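You operate a simulated robot arm through the tools that you are given. There is no shell and no other tool. Be economical: measure what you need, move in short steps, check, and stop when the job is done.

You run a simulated robot arm. Do the job below in one go: nothing can be reset, and whatever is moved stays where it is left.

JOB
Take the blue keycap and put it on top of the crumpled paper.

The check looks at the end state, three seconds after you hand in, the way a careful person would. Anything else that was tipped, shoved, dropped, spilled or broken makes it a failure.

ROBOT AND FRAMES
A 6-joint arm with a two-finger parallel gripper, fixed in place. Base frame: the origin is at the foot of the arm, x ahead of it, y to its left, z up; the work surface is at about z = 740. Readings come in mm, rad, newtons and seconds.
With the tool pointing down near the work surface it reaches from about 280 to 740 mm from the base axis. Its first joint turns from -1.152 to 1.152 rad. Payload 2.45 kg.
Tool frame: the origin (TCP) lies between the finger pads and is the grasp point; the fingertips stand 24 mm ahead of it; z points along the fingers, y is the line along which they close. Largest opening 68 mm; finger width 17, thickness 10; the body of the gripper, 40 by 70 mm, starts 41 mm behind the TCP.
Orientation is told as [roll, pitch, yaw] about the base's x, y, z axes, in that order, counted from this pose: with the fingers straight down and closing along the base's y, the tool's x points along the base's -x, its y along +y and its z along -z.

CONTROLS
- The arm moves only by the tool drive_tool. Its argument "commands" is a list of rows, each an object of numbers (a shift or turn left out is 0, a gripper value left out holds the last): "dx", "dy", "dz": the shift along the tool's x, y, z in mm; "rx", "ry", "rz": the turn, a rotation vector about the tool's x, y, z in rad; "grip": the closure, from 0 (fully open) to 1 (shut). In form: [{"dx": .., "dy": .., "dz": .., "rx": .., "ry": .., "rz": .., "grip": ..}, ...]. A call has 1 to 10 rows; each row shifts and turns the commanded pose from where the row before left it, along the tool's axes as they then stand. A row lasts 0.2 s, in which the tool goes at most 50 mm and 0.15 rad; a call with a longer step from one row to the next is refused whole, and so is a gripper value outside its range. Where a pose cannot be reached the arm comes as near as it can. A force on the tool above 40 N (or 10 N above the force at the start of the call, whichever is more), or a blocked arm, ends the call early, and 0.2 s more pass. The fingers move at their own pace (about 108 mm/s each) and stop on an object; they squeeze with about 27 N. The grip force told is the motor's: it shows also when the fingers shut on nothing. Time passes only in rows, and 0.2 s behind the last, so rows that do not move let the fingers close. It gives the time, the measured TCP pose, the force on the tool (base axes), the opening and the grip force at its end, in the units of the frame above (readings bear some noise).
- Cameras (640 x 400 px; columns grow to the right, rows downward): "scene" is fixed at [145.1, 399.8, 1466.6]; the picture's right is [-0.92, -0.40, 0.00], its down [-0.22, 0.51, -0.83] and it looks along [0.33, -0.76, -0.56] (base axes); focal length 321 px, centre (320, 200). "wrist" rides on the gripper at [84, 11, -75] in the tool frame; the picture's right is [-0.13, 0.99, 0.00], its down [-0.60, -0.08, -0.79] and it looks along [-0.79, -0.10, 0.61] (tool axes); focal length 251 px, centre (320, 200). There is no depth. A picture from a camera that has moved, and an enlarged one, comes with that camera's place and axes in the base frame and with its lens.
- get_image(camera): a new picture of that camera. The clock stands still meanwhile.
- close_up(camera, box): a new picture of the part [left, top, right, bottom] of that camera's present view, enlarged. The clock stands still meanwhile.
- close_job(): hands the job in; it is judged then, once.

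Go step by step. Nothing tells you positions but the pictures and the camera data: compare them with the known pose of the tool, close in by small moves and look again before you grip or let go. The budget is 90 turns and 42 pictures, counting those below and the enlarged ones. Unless the task says otherwise, let go and move clear before handing in, and close with one line.

The tools are called after "Call:" as name(argument=value, ...) on one line, values as JSON. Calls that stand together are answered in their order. drive_tool: Moves the arm, as the interface text tells. Its arguments: {"type":"object","properties":{"commands":{"type":"array"}},"required":["commands"]} The other tools are called the same way: get_image (camera) takes a picture; close_up (camera, box) takes an enlarged picture of a part of a camera's view; close_job () hands the job in.

At the start:

```text
time: 0.0
position: [381.5, -238.1, 1002.2]
tool_rot: [-0.001, -0.001, 0.0]
ft_force: [0.4, 0.4, -0.4]
opening: 68.0
grasp_force: 0.1
```

scene: 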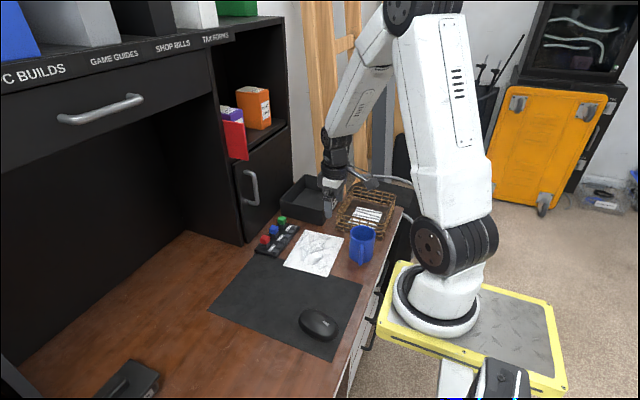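
wrist: 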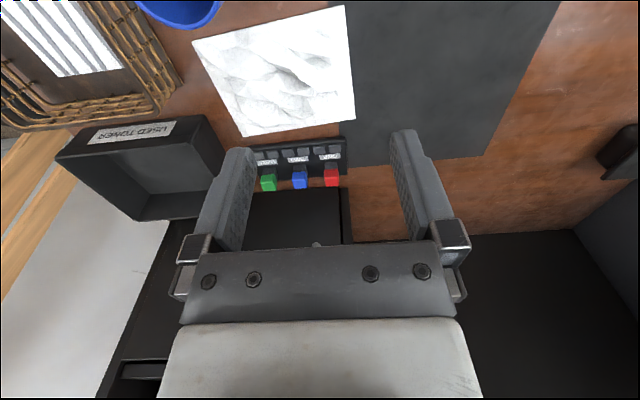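

I see a small rack with green, blue and red keycaps next to a white sheet of crumpled paper. I'll enlarge both views to measure them.

Call:
close_up(camera="scene", box=[230, 180, 390, 280])

Call:
close_up(camera="wrist", box=[180, 80, 400, 217])

```text
4.00 times, centred on (310, 230) of scene
camera zoom: at [145.1, 399.8, 1466.6], right [-0.92, -0.4, 0.0], down [-0.22, 0.51, -0.83], along [0.33, -0.76, -0.56], focal length 1284 px, centre (360, 80)
```

zoom: 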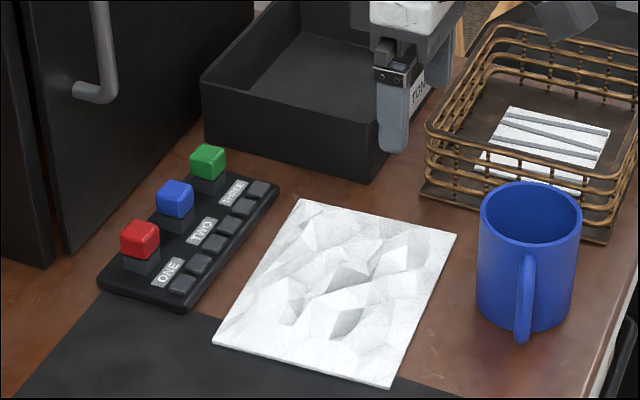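

```text
2.91 times, centred on (290, 148) of wrist
camera zoom: at [297.4, -227.9, 1076.9], right [0.13, 0.99, 0.0], down [0.6, -0.08, 0.79], along [0.79, -0.1, -0.61], focal length 731 px, centre (407, 350)
```

zoom: 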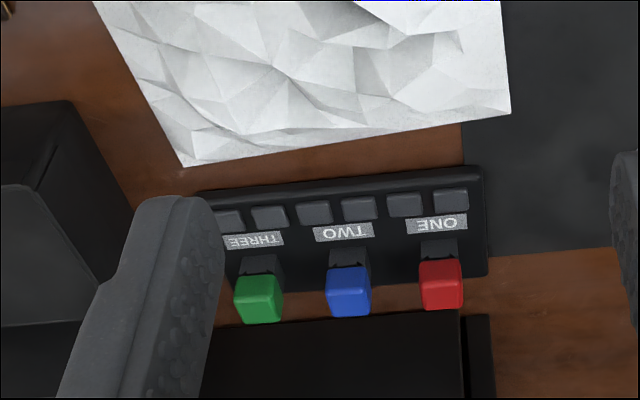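

The blue cap is at about (620, -305, 780), with its neighbours 56 mm away along y, and the paper is centred near (465, -295). A cabinet face stands at x≈694 and its handle sticks out, so I'll approach with the fingers partly open and the wrist tilted back toward the base.

Call:
drive_tool(commands=[{"dx": -30, "dy": -11.2, "dz": 20, "grip": 0.35}, {"dx": -30, "dy": -11.2, "dz": 20}, {"dx": -30, "dy": -11.2, "dz": 20}, {"dx": -30, "dy": -11.2, "dz": 20}, {"dx": -30, "dy": -11.2, "dz": 20}, {"dx": -28, "dy": -11, "dz": 20}, {"ry": -0.12}, {"ry": -0.13}, {}])

Call:
get_image(camera="wrist")

Call:
get_image(camera="scene")

```text
time: 2.0
position: [559.0, -307.7, 881.4]
tool_rot: [0.0, -0.252, 0.0]
ft_force: [0.2, -0.1, 0.3]
opening: 44.2
grasp_force: 0.0
```

```text
37 pictures are left
camera wrist: at [459.9, -295.1, 933.9], right [0.13, 0.99, 0.03], down [0.39, -0.08, 0.92], along [0.91, -0.1, -0.39], focal length 251 px, centre (320, 200)
```

wrist: 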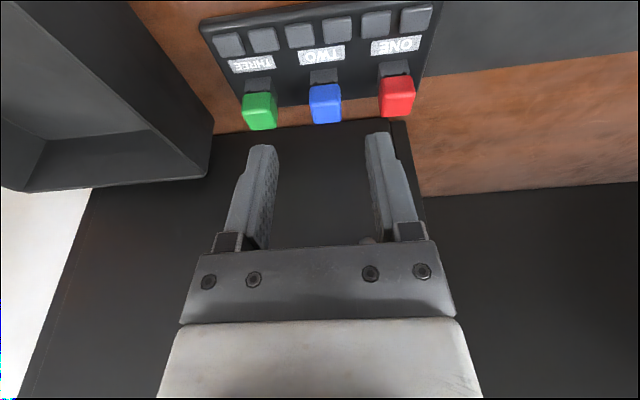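

```text
36 pictures are left
```

scene: 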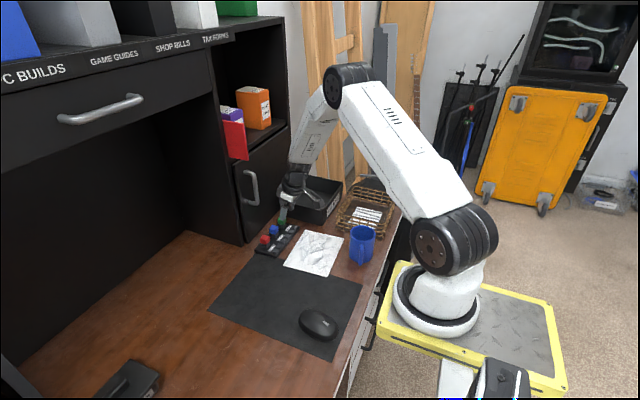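

The new view gives the cap at (618, -305), which agrees with the first estimate. I'll enlarge the cap to get its height and yaw.

Call:
close_up(camera="wrist", box=[230, 50, 430, 175])

Call:
close_up(camera="scene", box=[240, 150, 360, 225])

```text
3.20 times, centred on (330, 112) of wrist
camera zoom: at [459.9, -295.1, 933.9], right [0.13, 0.99, 0.03], down [0.39, -0.08, 0.92], along [0.91, -0.1, -0.39], focal length 805 px, centre (288, 480)
```

zoom: 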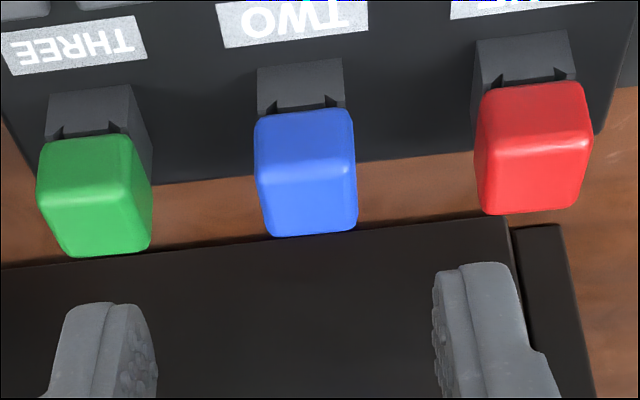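

```text
5.33 times, centred on (300, 188) of scene
camera zoom: at [145.1, 399.8, 1466.6], right [-0.92, -0.4, 0.0], down [-0.22, 0.51, -0.83], along [0.33, -0.76, -0.56], focal length 1711 px, centre (427, 267)
```

zoom: 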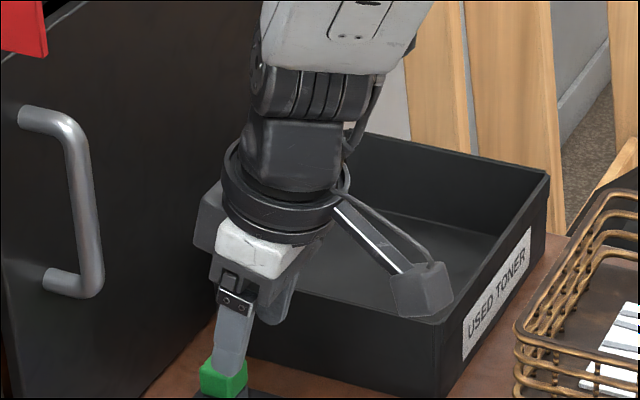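

The cap spans roughly x 606–630 and z 770–793, centred at y≈-305. I'll move to just above it and check again.

Call:
drive_tool(commands=[{"dx": -23.8, "dy": 0, "dz": 27.2}, {"dx": -23.7, "dy": 0, "dz": 27.2}, {}, {}])

Call:
close_up(camera="wrist", box=[200, 40, 440, 190])

Call:
close_up(camera="scene", box=[220, 170, 340, 245])

```text
time: 3.0
position: [618.2, -305.1, 839.4]
tool_rot: [0.002, -0.25, 0.001]
ft_force: [-1.0, 0.0, -0.4]
opening: 44.2
grasp_force: 0.1
```

```text
2.67 times, centred on (320, 115) of wrist
camera zoom: at [519.3, -295.1, 892.5], right [0.13, 0.99, 0.03], down [0.39, -0.08, 0.92], along [0.91, -0.1, -0.4], focal length 670 px, centre (320, 427)
```

zoom: 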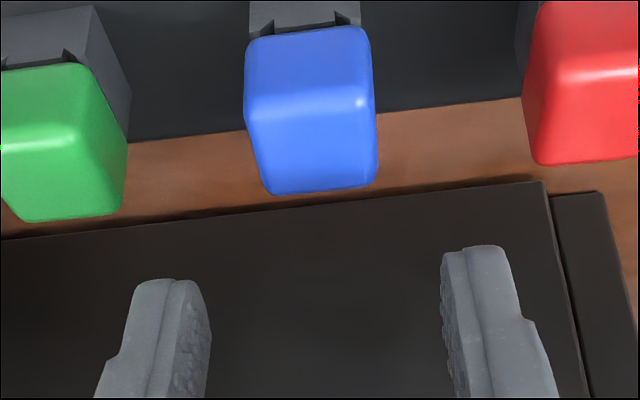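

```text
5.33 times, centred on (280, 208) of scene
camera zoom: at [145.1, 399.8, 1466.6], right [-0.92, -0.4, 0.0], down [-0.22, 0.51, -0.83], along [0.33, -0.76, -0.56], focal length 1711 px, centre (533, 160)
```

zoom: 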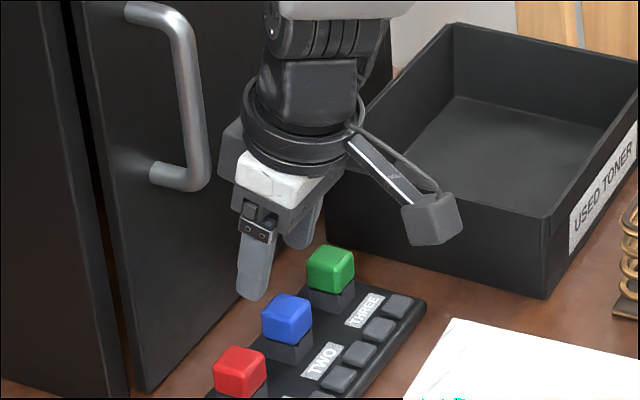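

The fingers are centred over the blue cap, with about 11 mm to spare on each neighbour. I'll go straight down to z≈795.

Call:
drive_tool(commands=[{"dx": 3.7, "dy": -0.7, "dz": 14.4}, {"dx": 3.7, "dz": 14.4}, {"dx": 3.6, "dz": 14.3}, {}, {}])

Call:
close_up(camera="scene", box=[220, 180, 340, 255])

Call:
close_up(camera="wrist", box=[200, 40, 440, 190])

```text
time: 4.2
position: [618.2, -306.9, 795.9]
tool_rot: [0.001, -0.25, -0.001]
ft_force: [0.7, 0.5, -0.1]
opening: 44.1
grasp_force: 0.0
```

```text
5.33 times, centred on (280, 218) of scene
camera zoom: at [145.1, 399.8, 1466.6], right [-0.92, -0.4, 0.0], down [-0.22, 0.51, -0.83], along [0.33, -0.76, -0.56], focal length 1711 px, centre (533, 107)
```

zoom: 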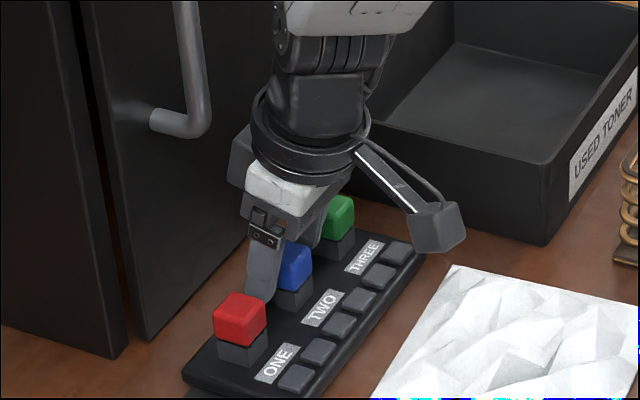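

```text
2.67 times, centred on (320, 115) of wrist
camera zoom: at [518.6, -296.0, 848.1], right [0.13, 0.99, 0.03], down [0.39, -0.08, 0.92], along [0.91, -0.1, -0.4], focal length 670 px, centre (320, 427)
```

zoom: 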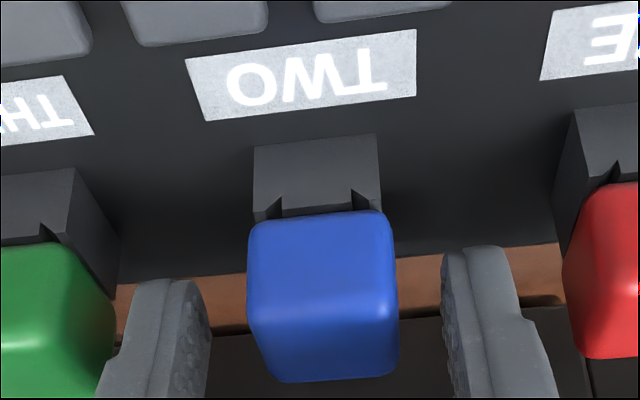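

The fingers straddle only the blue cap and are well placed, so I'll close them.

Call:
drive_tool(commands=[{"grip": 0.7}, {"grip": 1.0}, {}, {}])

Call:
close_up(camera="wrist", box=[200, 40, 440, 190])

```text
time: 5.2
position: [618.8, -307.2, 795.6]
tool_rot: [0.0, -0.25, 0.0]
ft_force: [-0.2, 1.1, 0.4]
opening: 23.7
grasp_force: 26.7
```

```text
2.67 times, centred on (320, 115) of wrist
camera zoom: at [518.6, -295.8, 848.2], right [0.13, 0.99, 0.03], down [0.39, -0.08, 0.92], along [0.91, -0.1, -0.4], focal length 670 px, centre (320, 427)
```

zoom: 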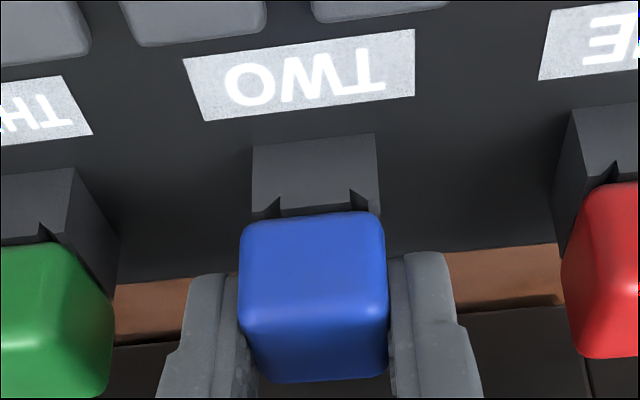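

The cap is held at an opening of 23.7 mm. I'll lift it slowly straight up.

Call:
drive_tool(commands=[{"dx": -1.24, "dz": -4.85}, {"dx": -1.24, "dz": -4.85}, {"dx": -2.5, "dz": -9.7}, {"dx": -2.5, "dz": -9.7}, {"dx": -5, "dz": -19.4}, {}])

Call:
get_image(camera="wrist")

Call:
close_up(camera="scene", box=[220, 170, 380, 270])

```text
time: 6.6
position: [617.7, -306.7, 845.4]
tool_rot: [0.0, -0.249, -0.001]
ft_force: [0.0, 0.5, -0.6]
opening: 23.7
grasp_force: 27.0
```

```text
28 pictures are left
camera wrist: at [518.6, -295.7, 898.7], right [0.13, 0.99, 0.03], down [0.39, -0.08, 0.92], along [0.91, -0.1, -0.4], focal length 251 px, centre (320, 200)
```

wrist: 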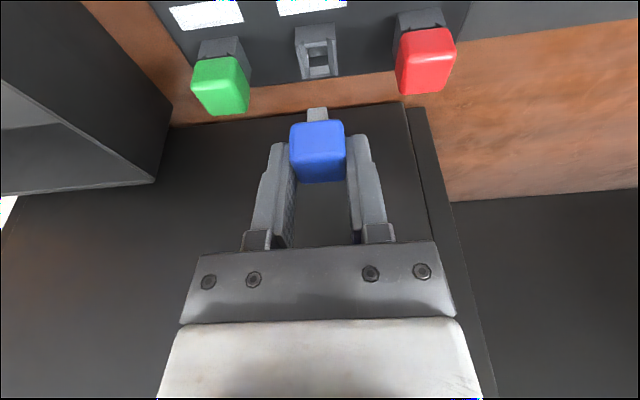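

```text
4.00 times, centred on (300, 220) of scene
camera zoom: at [145.1, 399.8, 1466.6], right [-0.92, -0.4, 0.0], down [-0.22, 0.51, -0.83], along [0.33, -0.76, -0.56], focal length 1284 px, centre (400, 120)
```

zoom: 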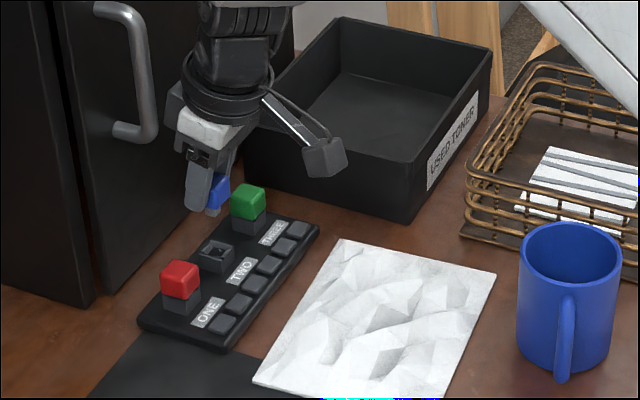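

The cap came off cleanly, leaving the empty switch behind, and it has a stem underneath. I'll level the tool and carry the cap back over the paper at a safe height.

Call:
drive_tool(commands=[{"dx": -3.7, "dz": -14.5}, {"dx": 40, "dy": 4, "dz": -10}, {"dx": 43, "dy": 4, "dz": -11}, {"dx": 45, "dy": 4, "dz": -11}, {"ry": 0.125}, {"ry": 0.125}, {}, {}])

Call:
get_image(camera="wrist")

Call:
close_up(camera="scene", box=[250, 160, 394, 250])

```text
time: 8.4
position: [487.1, -294.6, 859.8]
tool_rot: [0.001, 0.001, -0.001]
ft_force: [-0.2, -0.3, 0.6]
opening: 23.7
grasp_force: 26.3
```

```text
26 pictures are left
camera wrist: at [403.1, -283.8, 935.2], right [0.13, 0.99, 0.0], down [0.6, -0.08, 0.79], along [0.79, -0.1, -0.61], focal length 251 px, centre (320, 200)
```

wrist: 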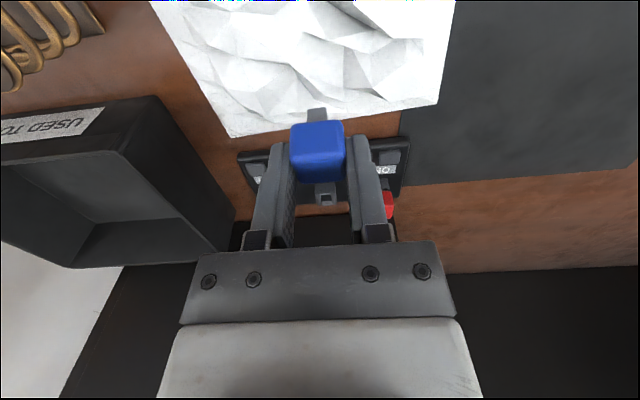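

```text
4.44 times, centred on (322, 205) of scene
camera zoom: at [145.1, 399.8, 1466.6], right [-0.92, -0.4, 0.0], down [-0.22, 0.51, -0.83], along [0.33, -0.76, -0.56], focal length 1426 px, centre (311, 178)
```

zoom: 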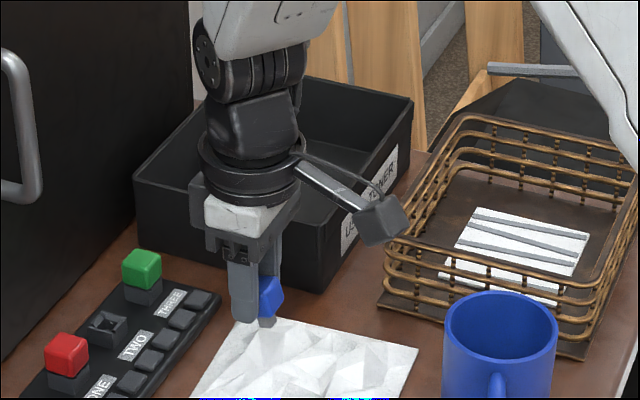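

Levelling the tool tilted the cap, because I gripped it with the tool at -0.25 rad pitch. I'll restore that tilt so the cap is level, then look at the stem.

Call:
drive_tool(commands=[{"dx": -6, "ry": -0.125}, {"ry": -0.125}, {}, {}])

Call:
close_up(camera="wrist", box=[240, 60, 400, 160])

Call:
close_up(camera="scene", box=[270, 200, 350, 250])

```text
time: 9.4
position: [492.8, -293.7, 859.8]
tool_rot: [-0.001, -0.251, 0.0]
ft_force: [0.2, 0.4, -0.6]
opening: 23.7
grasp_force: 27.1
```

```text
4.00 times, centred on (320, 110) of wrist
camera zoom: at [393.1, -283.8, 912.4], right [0.13, 0.99, 0.03], down [0.39, -0.08, 0.92], along [0.91, -0.1, -0.4], focal length 1006 px, centre (320, 560)
```

zoom: 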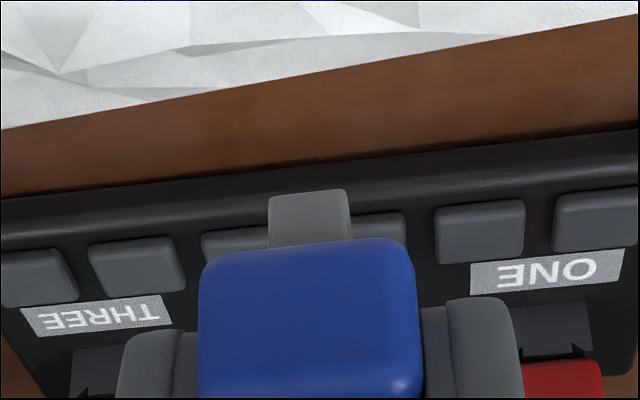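

```text
8.00 times, centred on (310, 225) of scene
camera zoom: at [145.1, 399.8, 1466.6], right [-0.92, -0.4, 0.0], down [-0.22, 0.51, -0.83], along [0.33, -0.76, -0.56], focal length 2567 px, centre (400, 0)
```

zoom: 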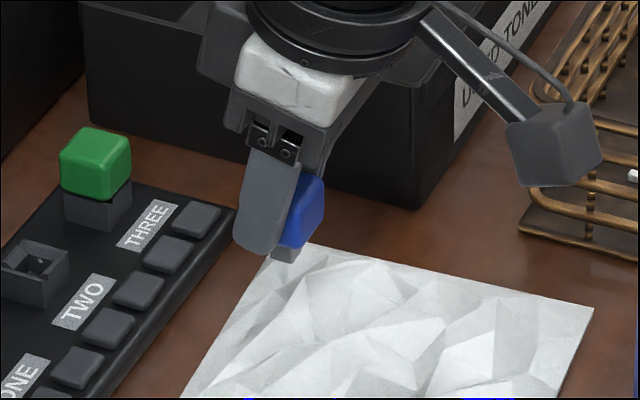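

The stem reaches about 39 mm below the TCP, and the cap is level and over the paper. I'll lower it to just above the sheet and look.

Call:
drive_tool(commands=[{"dx": 7.8, "dy": -1, "dz": 19.7}, {"dx": 7.8, "dy": -1, "dz": 19.7}, {"dx": 7.7, "dy": -1, "dz": 19.6}, {}, {}])

Call:
get_image(camera="wrist")

Call:
close_up(camera="scene", box=[280, 205, 360, 255])

```text
time: 10.2
position: [487.9, -298.0, 806.0]
tool_rot: [0.0, -0.258, 0.002]
ft_force: [-4.4, 4.4, 12.9]
opening: 23.7
grasp_force: 27.0
stopped in row 4: the force on the tool passed its limit (the readings are from after the stop); the commanded pose is now the measured one
```

```text
22 pictures are left
camera wrist: at [388.3, -287.2, 857.3], right [0.12, 0.99, 0.03], down [0.38, -0.08, 0.92], along [0.92, -0.1, -0.39], focal length 251 px, centre (320, 200)
```

wrist: 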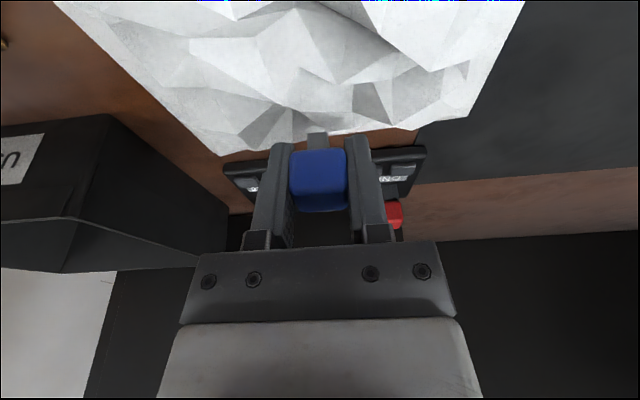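

```text
8.00 times, centred on (320, 230) of scene
camera zoom: at [144.8, 400.0, 1466.6], right [-0.92, -0.4, 0.0], down [-0.22, 0.51, -0.83], along [0.33, -0.76, -0.56], focal length 2567 px, centre (320, -40)
```

zoom: 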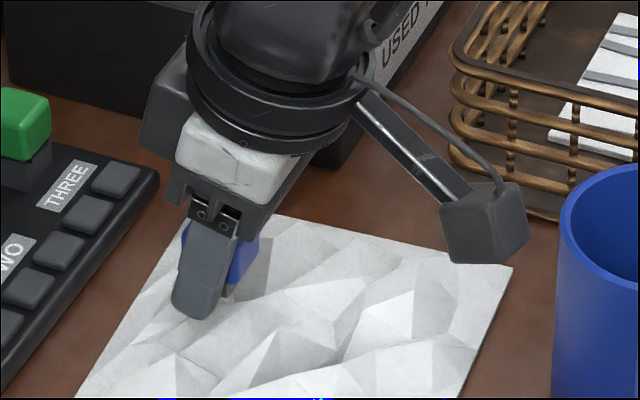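

The force stop came at TCP z 806, so the stem has touched a paper bump about 25 mm higher than the desk. I'll back off a little and look closely at the paper's relief.

Call:
drive_tool(commands=[{"dx": -2.5, "dz": -9.7}, {"dx": -5, "dz": -19.4}, {"dx": -5, "dz": -19.4}, {}])

Call:
close_up(camera="wrist", box=[140, 0, 500, 225])

Call:
close_up(camera="scene", box=[276, 215, 356, 265])

```text
time: 11.2
position: [487.7, -298.5, 855.0]
tool_rot: [0.001, -0.256, 0.002]
ft_force: [0.3, 0.4, -0.5]
opening: 23.6
grasp_force: 27.2
```

```text
1.78 times, centred on (320, 112) of wrist
camera zoom: at [387.8, -287.0, 906.7], right [0.12, 0.99, 0.03], down [0.38, -0.08, 0.92], along [0.92, -0.1, -0.39], focal length 447 px, centre (320, 356)
```

zoom: 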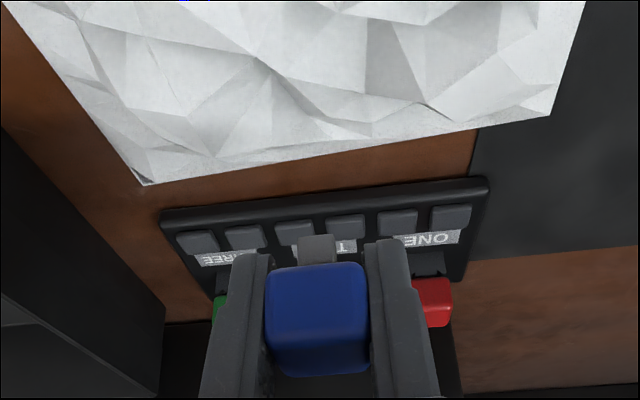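

```text
8.00 times, centred on (316, 240) of scene
camera zoom: at [145.1, 399.8, 1466.6], right [-0.92, -0.4, 0.0], down [-0.22, 0.51, -0.83], along [0.33, -0.76, -0.56], focal length 2567 px, centre (352, -120)
```

zoom: 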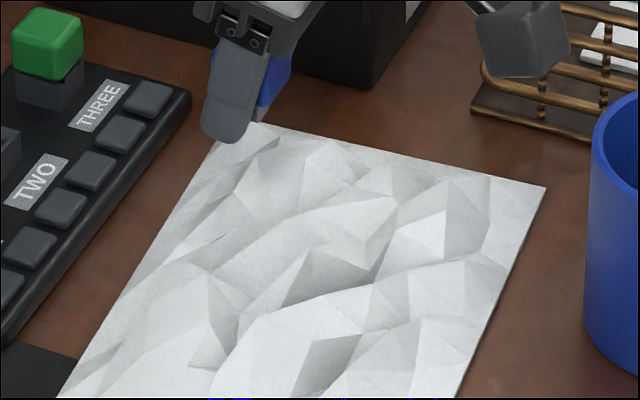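

The relief is pronounced, so I want a settled hollow or flat facet rather than a ridge. I'll pull back and up for a clear wrist view of the whole sheet to triangulate against the scene view.

Call:
drive_tool(commands=[{"dx": 21.3, "dz": -24.4}, {"dx": 21.3, "dz": -24.4}, {"dx": 21.3, "dz": -24.4}, {"ry": 0.128}, {"ry": 0.128}, {}])

Call:
close_up(camera="wrist", box=[200, 20, 440, 170])

Call:
close_up(camera="scene", box=[274, 225, 354, 275])

```text
time: 12.6
position: [407.9, -298.2, 908.9]
tool_rot: [0.001, 0.0, 0.001]
ft_force: [-0.2, -0.5, 0.5]
opening: 23.8
grasp_force: 26.9
```

```text
2.67 times, centred on (320, 95) of wrist
camera zoom: at [324.0, -287.1, 985.1], right [0.13, 0.99, 0.0], down [0.6, -0.08, 0.79], along [0.79, -0.1, -0.61], focal length 670 px, centre (320, 480)
```

zoom: 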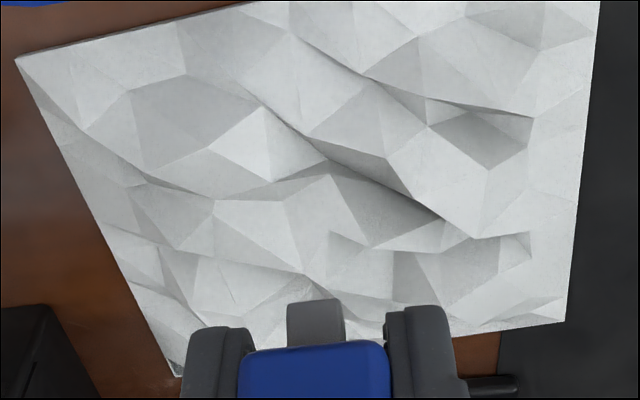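

```text
8.00 times, centred on (314, 250) of scene
camera zoom: at [145.1, 399.8, 1466.6], right [-0.92, -0.4, 0.0], down [-0.22, 0.51, -0.83], along [0.33, -0.76, -0.56], focal length 2567 px, centre (368, -200)
```

zoom: 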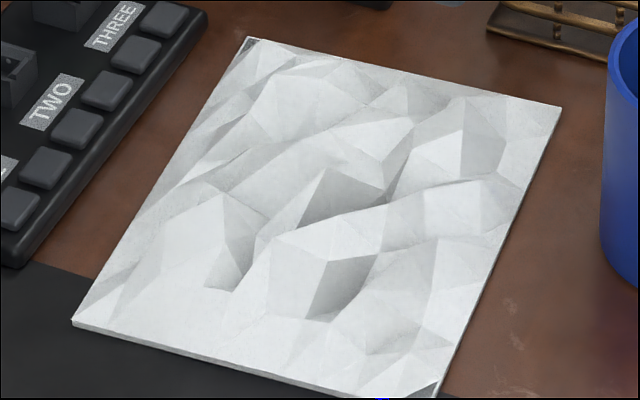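

Triangulating gives relief from 747 mm at the edges up to peaks of about 781. There is a saddle-like hollow at about (438, -300, 768), near the middle of the sheet. I'll yaw the tool so the camera stays clear of the mug, then restore the tilt so the cap is level.

Call:
drive_tool(commands=[{"dx": -14, "rz": 0.125}, {"dx": -14, "rz": 0.125}, {"rz": 0.125}, {"rz": 0.125}, {"ry": -0.125}, {"ry": -0.125}, {}, {}])

Call:
get_image(camera="scene")

```text
time: 14.4
position: [434.3, -299.4, 910.8]
tool_rot: [-0.001, -0.252, -0.5]
ft_force: [-0.3, 0.3, -0.4]
opening: 23.7
grasp_force: 27.0
```

```text
16 pictures are left
```

scene: 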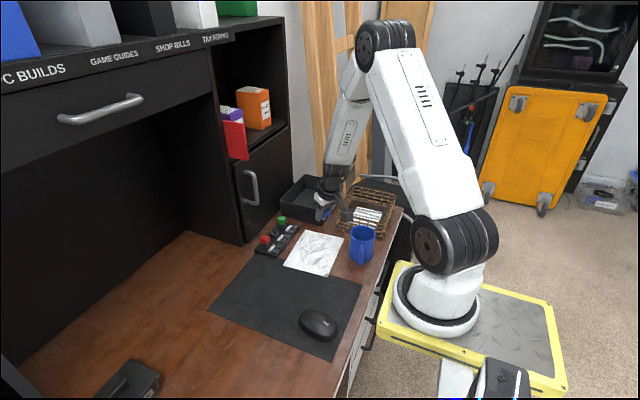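

The pose is (434, -299) with the cap level. I'll descend to just above the hollow.

Call:
drive_tool(commands=[{"dx": 7.4, "dz": 29}, {"dx": 7.4, "dz": 29}, {"dx": 3.7, "dz": 14.5}, {"dx": 3.5, "dz": 13.6}, {}, {}])

Call:
close_up(camera="scene", box=[280, 205, 376, 265])

Call:
close_up(camera="wrist", box=[200, 40, 440, 190])

```text
time: 15.8
position: [435.1, -300.6, 819.5]
tool_rot: [0.0, -0.252, -0.495]
ft_force: [0.2, 0.1, 0.1]
opening: 23.4
grasp_force: 27.4
```

```text
6.67 times, centred on (328, 235) of scene
camera zoom: at [145.1, 399.8, 1466.6], right [-0.92, -0.4, 0.0], down [-0.22, 0.51, -0.83], along [0.33, -0.76, -0.56], focal length 2139 px, centre (267, -33)
```

zoom: 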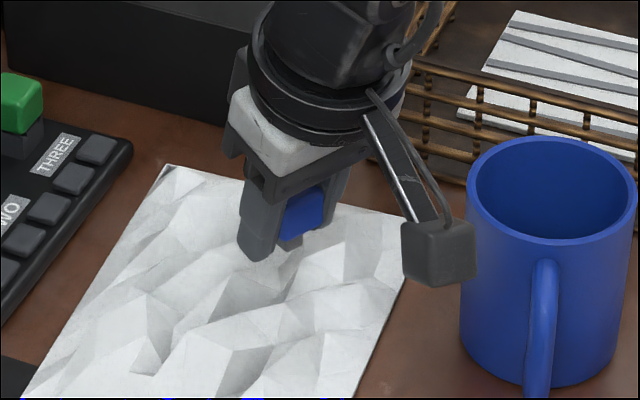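

```text
2.67 times, centred on (320, 115) of wrist
camera zoom: at [353.0, -242.3, 872.8], right [0.58, 0.81, 0.03], down [0.3, -0.26, 0.92], along [0.75, -0.53, -0.4], focal length 670 px, centre (320, 427)
```

zoom: 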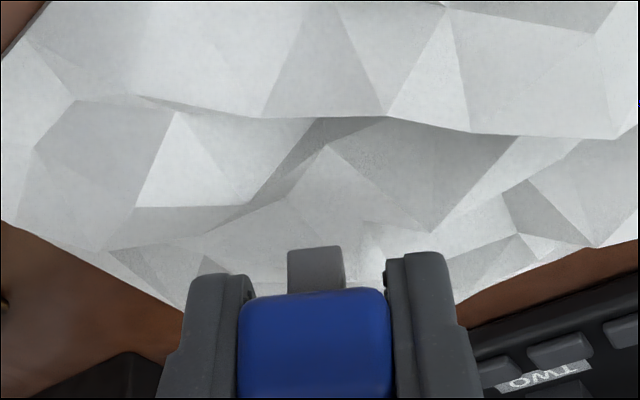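

Clearance to the mug is good. I'll lower in small steps until a light contact.

Call:
drive_tool(commands=[{"dx": 0.75, "dz": 2.9}, {"dx": 0.75, "dz": 2.9}, {"dx": 0.5, "dz": 1.9}, {"dx": 0.5, "dz": 1.9}, {}])

```text
time: 17.0
position: [435.7, -300.2, 809.2]
tool_rot: [0.0, -0.25, -0.5]
ft_force: [0.1, -0.4, 0.0]
opening: 23.8
grasp_force: 27.2
```

Call:
drive_tool(commands=[{"dx": 0.4, "dz": 1.45}, {"dx": 0.4, "dz": 1.45}, {"dx": 0.4, "dz": 1.45}, {"dx": 0.4, "dz": 1.45}, {}])

Call:
close_up(camera="scene", box=[300, 220, 348, 250])

```text
time: 18.2
position: [434.4, -300.3, 806.2]
tool_rot: [-0.001, -0.254, -0.498]
ft_force: [-4.4, 4.0, 17.9]
opening: 23.8
grasp_force: 26.9
```

```text
13.33 times, centred on (324, 235) of scene
camera zoom: at [144.7, 400.0, 1466.6], right [-0.92, -0.4, 0.0], down [-0.22, 0.51, -0.83], along [0.33, -0.76, -0.56], focal length 4278 px, centre (267, -267)
```

zoom: 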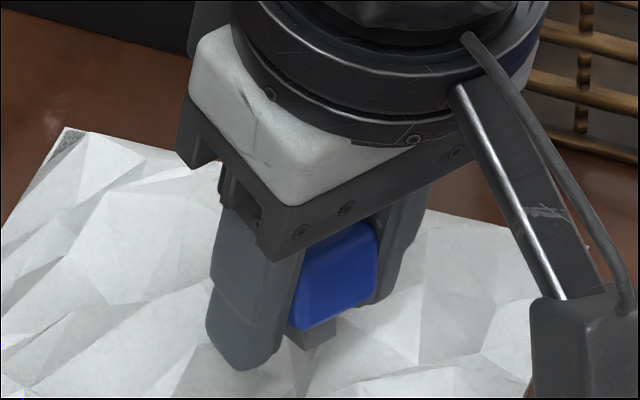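

The stem touched at the predicted height, with 18 N upward. I'll ease up about 1 mm to take off the load, then open slowly.

Call:
drive_tool(commands=[{"dx": -0.3, "dz": -1.2}, {}])

```text
time: 18.8
position: [435.0, -299.9, 805.4]
tool_rot: [0.0, -0.252, -0.498]
ft_force: [1.8, -0.5, 5.4]
opening: 23.6
grasp_force: 26.6
```

Call:
drive_tool(commands=[{"grip": 0.62}, {"grip": 0.56}, {"grip": 0.5}, {}, {}])

Call:
close_up(camera="wrist", box=[200, 40, 440, 190])

Call:
close_up(camera="scene", box=[284, 215, 348, 255])

```text
time: 20.0
position: [434.7, -298.9, 805.9]
tool_rot: [0.001, -0.25, -0.497]
ft_force: [-0.7, -3.2, 4.8]
opening: 31.9
grasp_force: 0.0
```

```text
2.67 times, centred on (320, 115) of wrist
camera zoom: at [353.0, -242.1, 858.2], right [0.58, 0.81, 0.03], down [0.3, -0.26, 0.92], along [0.75, -0.53, -0.4], focal length 670 px, centre (320, 427)
```

zoom: 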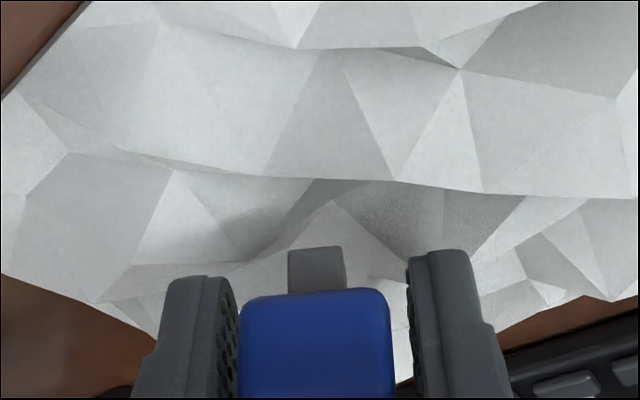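

```text
10.00 times, centred on (316, 235) of scene
camera zoom: at [145.0, 399.8, 1466.7], right [-0.92, -0.4, 0.0], down [-0.22, 0.51, -0.83], along [0.33, -0.76, -0.56], focal length 3209 px, centre (360, -150)
```

zoom: 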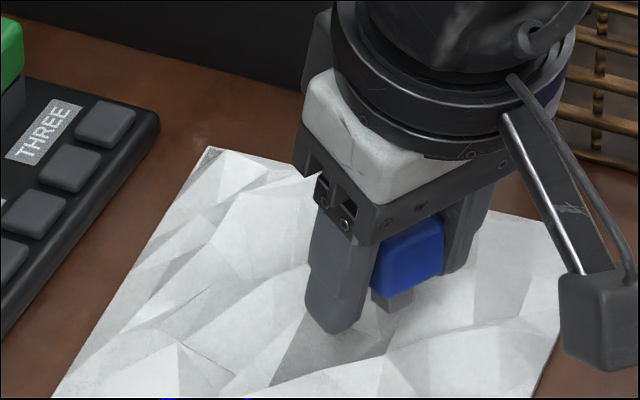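

The cap stands free on the paper between the open fingers. A fingertip seems to be lightly touching a ridge, so I'll raise straight up gently.

Call:
drive_tool(commands=[{"dx": -0.5, "dz": -1.9}, {"dx": -1.24, "dz": -4.85}, {"dx": -2.5, "dz": -9.7}, {"dx": -2.5, "dz": -9.7}, {"dx": -5, "dz": -19.4}, {"dx": -5, "dz": -19.4}, {}])

Call:
close_up(camera="scene", box=[268, 200, 364, 260])

Call:
get_image(camera="wrist")

```text
time: 21.6
position: [436.1, -299.4, 872.4]
tool_rot: [-0.001, -0.25, -0.498]
ft_force: [-0.1, 0.0, 0.4]
opening: 34.1
grasp_force: 0.0
```

```text
6.67 times, centred on (316, 230) of scene
camera zoom: at [145.1, 399.8, 1466.6], right [-0.92, -0.4, 0.0], down [-0.22, 0.51, -0.83], along [0.33, -0.76, -0.56], focal length 2139 px, centre (347, 0)
```

zoom: 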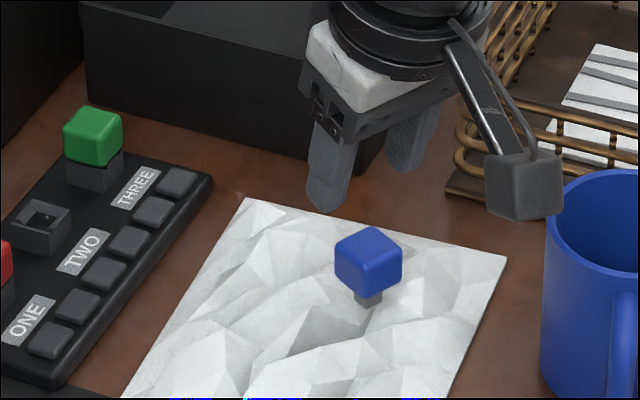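

```text
9 pictures are left
camera wrist: at [353.1, -241.7, 925.4], right [0.58, 0.81, 0.03], down [0.3, -0.26, 0.92], along [0.75, -0.53, -0.4], focal length 251 px, centre (320, 200)
```

wrist: 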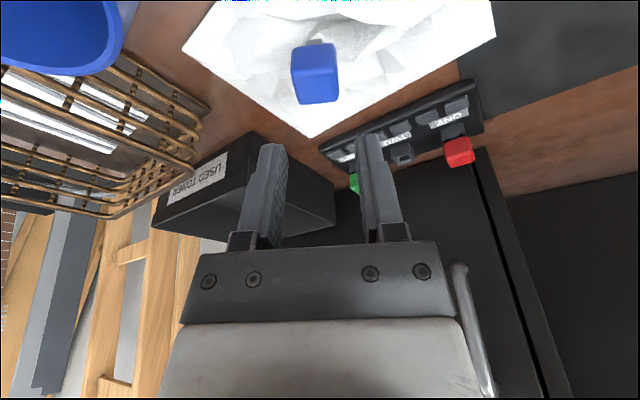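

The cap stands on the crumpled paper and the gripper is clear. I'll lift further, wait, and check that it stays put.

Call:
drive_tool(commands=[{"dx": -7, "dz": -27}, {"dx": -7, "dz": -27}, {}, {}, {}, {}, {}, {}, {}, {}])

Call:
drive_tool(commands=[{}, {}, {}, {}, {}, {}, {}, {}, {}, {}])

Call:
close_up(camera="scene", box=[252, 200, 380, 280])

```text
time: 23.8
position: [436.3, -299.4, 927.9]
tool_rot: [0.0, -0.249, -0.497]
ft_force: [0.3, 0.0, -0.2]
opening: 33.8
grasp_force: 0.0
```

```text
time: 26.0
position: [436.0, -299.0, 928.4]
tool_rot: [0.001, -0.249, -0.5]
ft_force: [0.9, 0.1, 0.5]
opening: 34.2
grasp_force: 0.0
```

```text
5.00 times, centred on (316, 240) of scene
camera zoom: at [145.1, 399.8, 1466.6], right [-0.92, -0.4, 0.0], down [-0.22, 0.51, -0.83], along [0.33, -0.76, -0.56], focal length 1604 px, centre (340, 0)
```

zoom: 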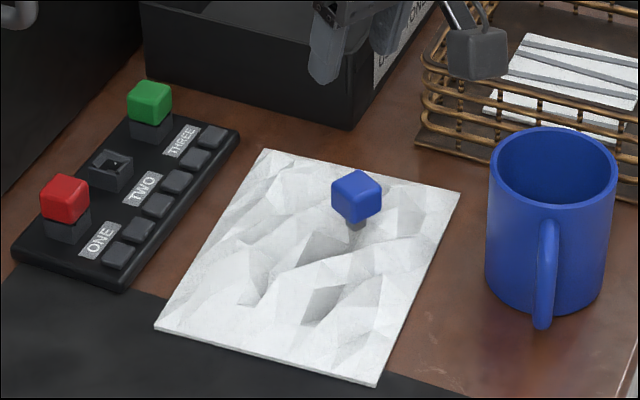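

The blue keycap has stayed put on the crumpled paper, and everything else looks undisturbed. I'm handing the job in.

Call:
close_job()

```text
The job is handed in.
```

The blue keycap is standing on top of the crumpled paper, the gripper is clear, and nothing else looks moved.
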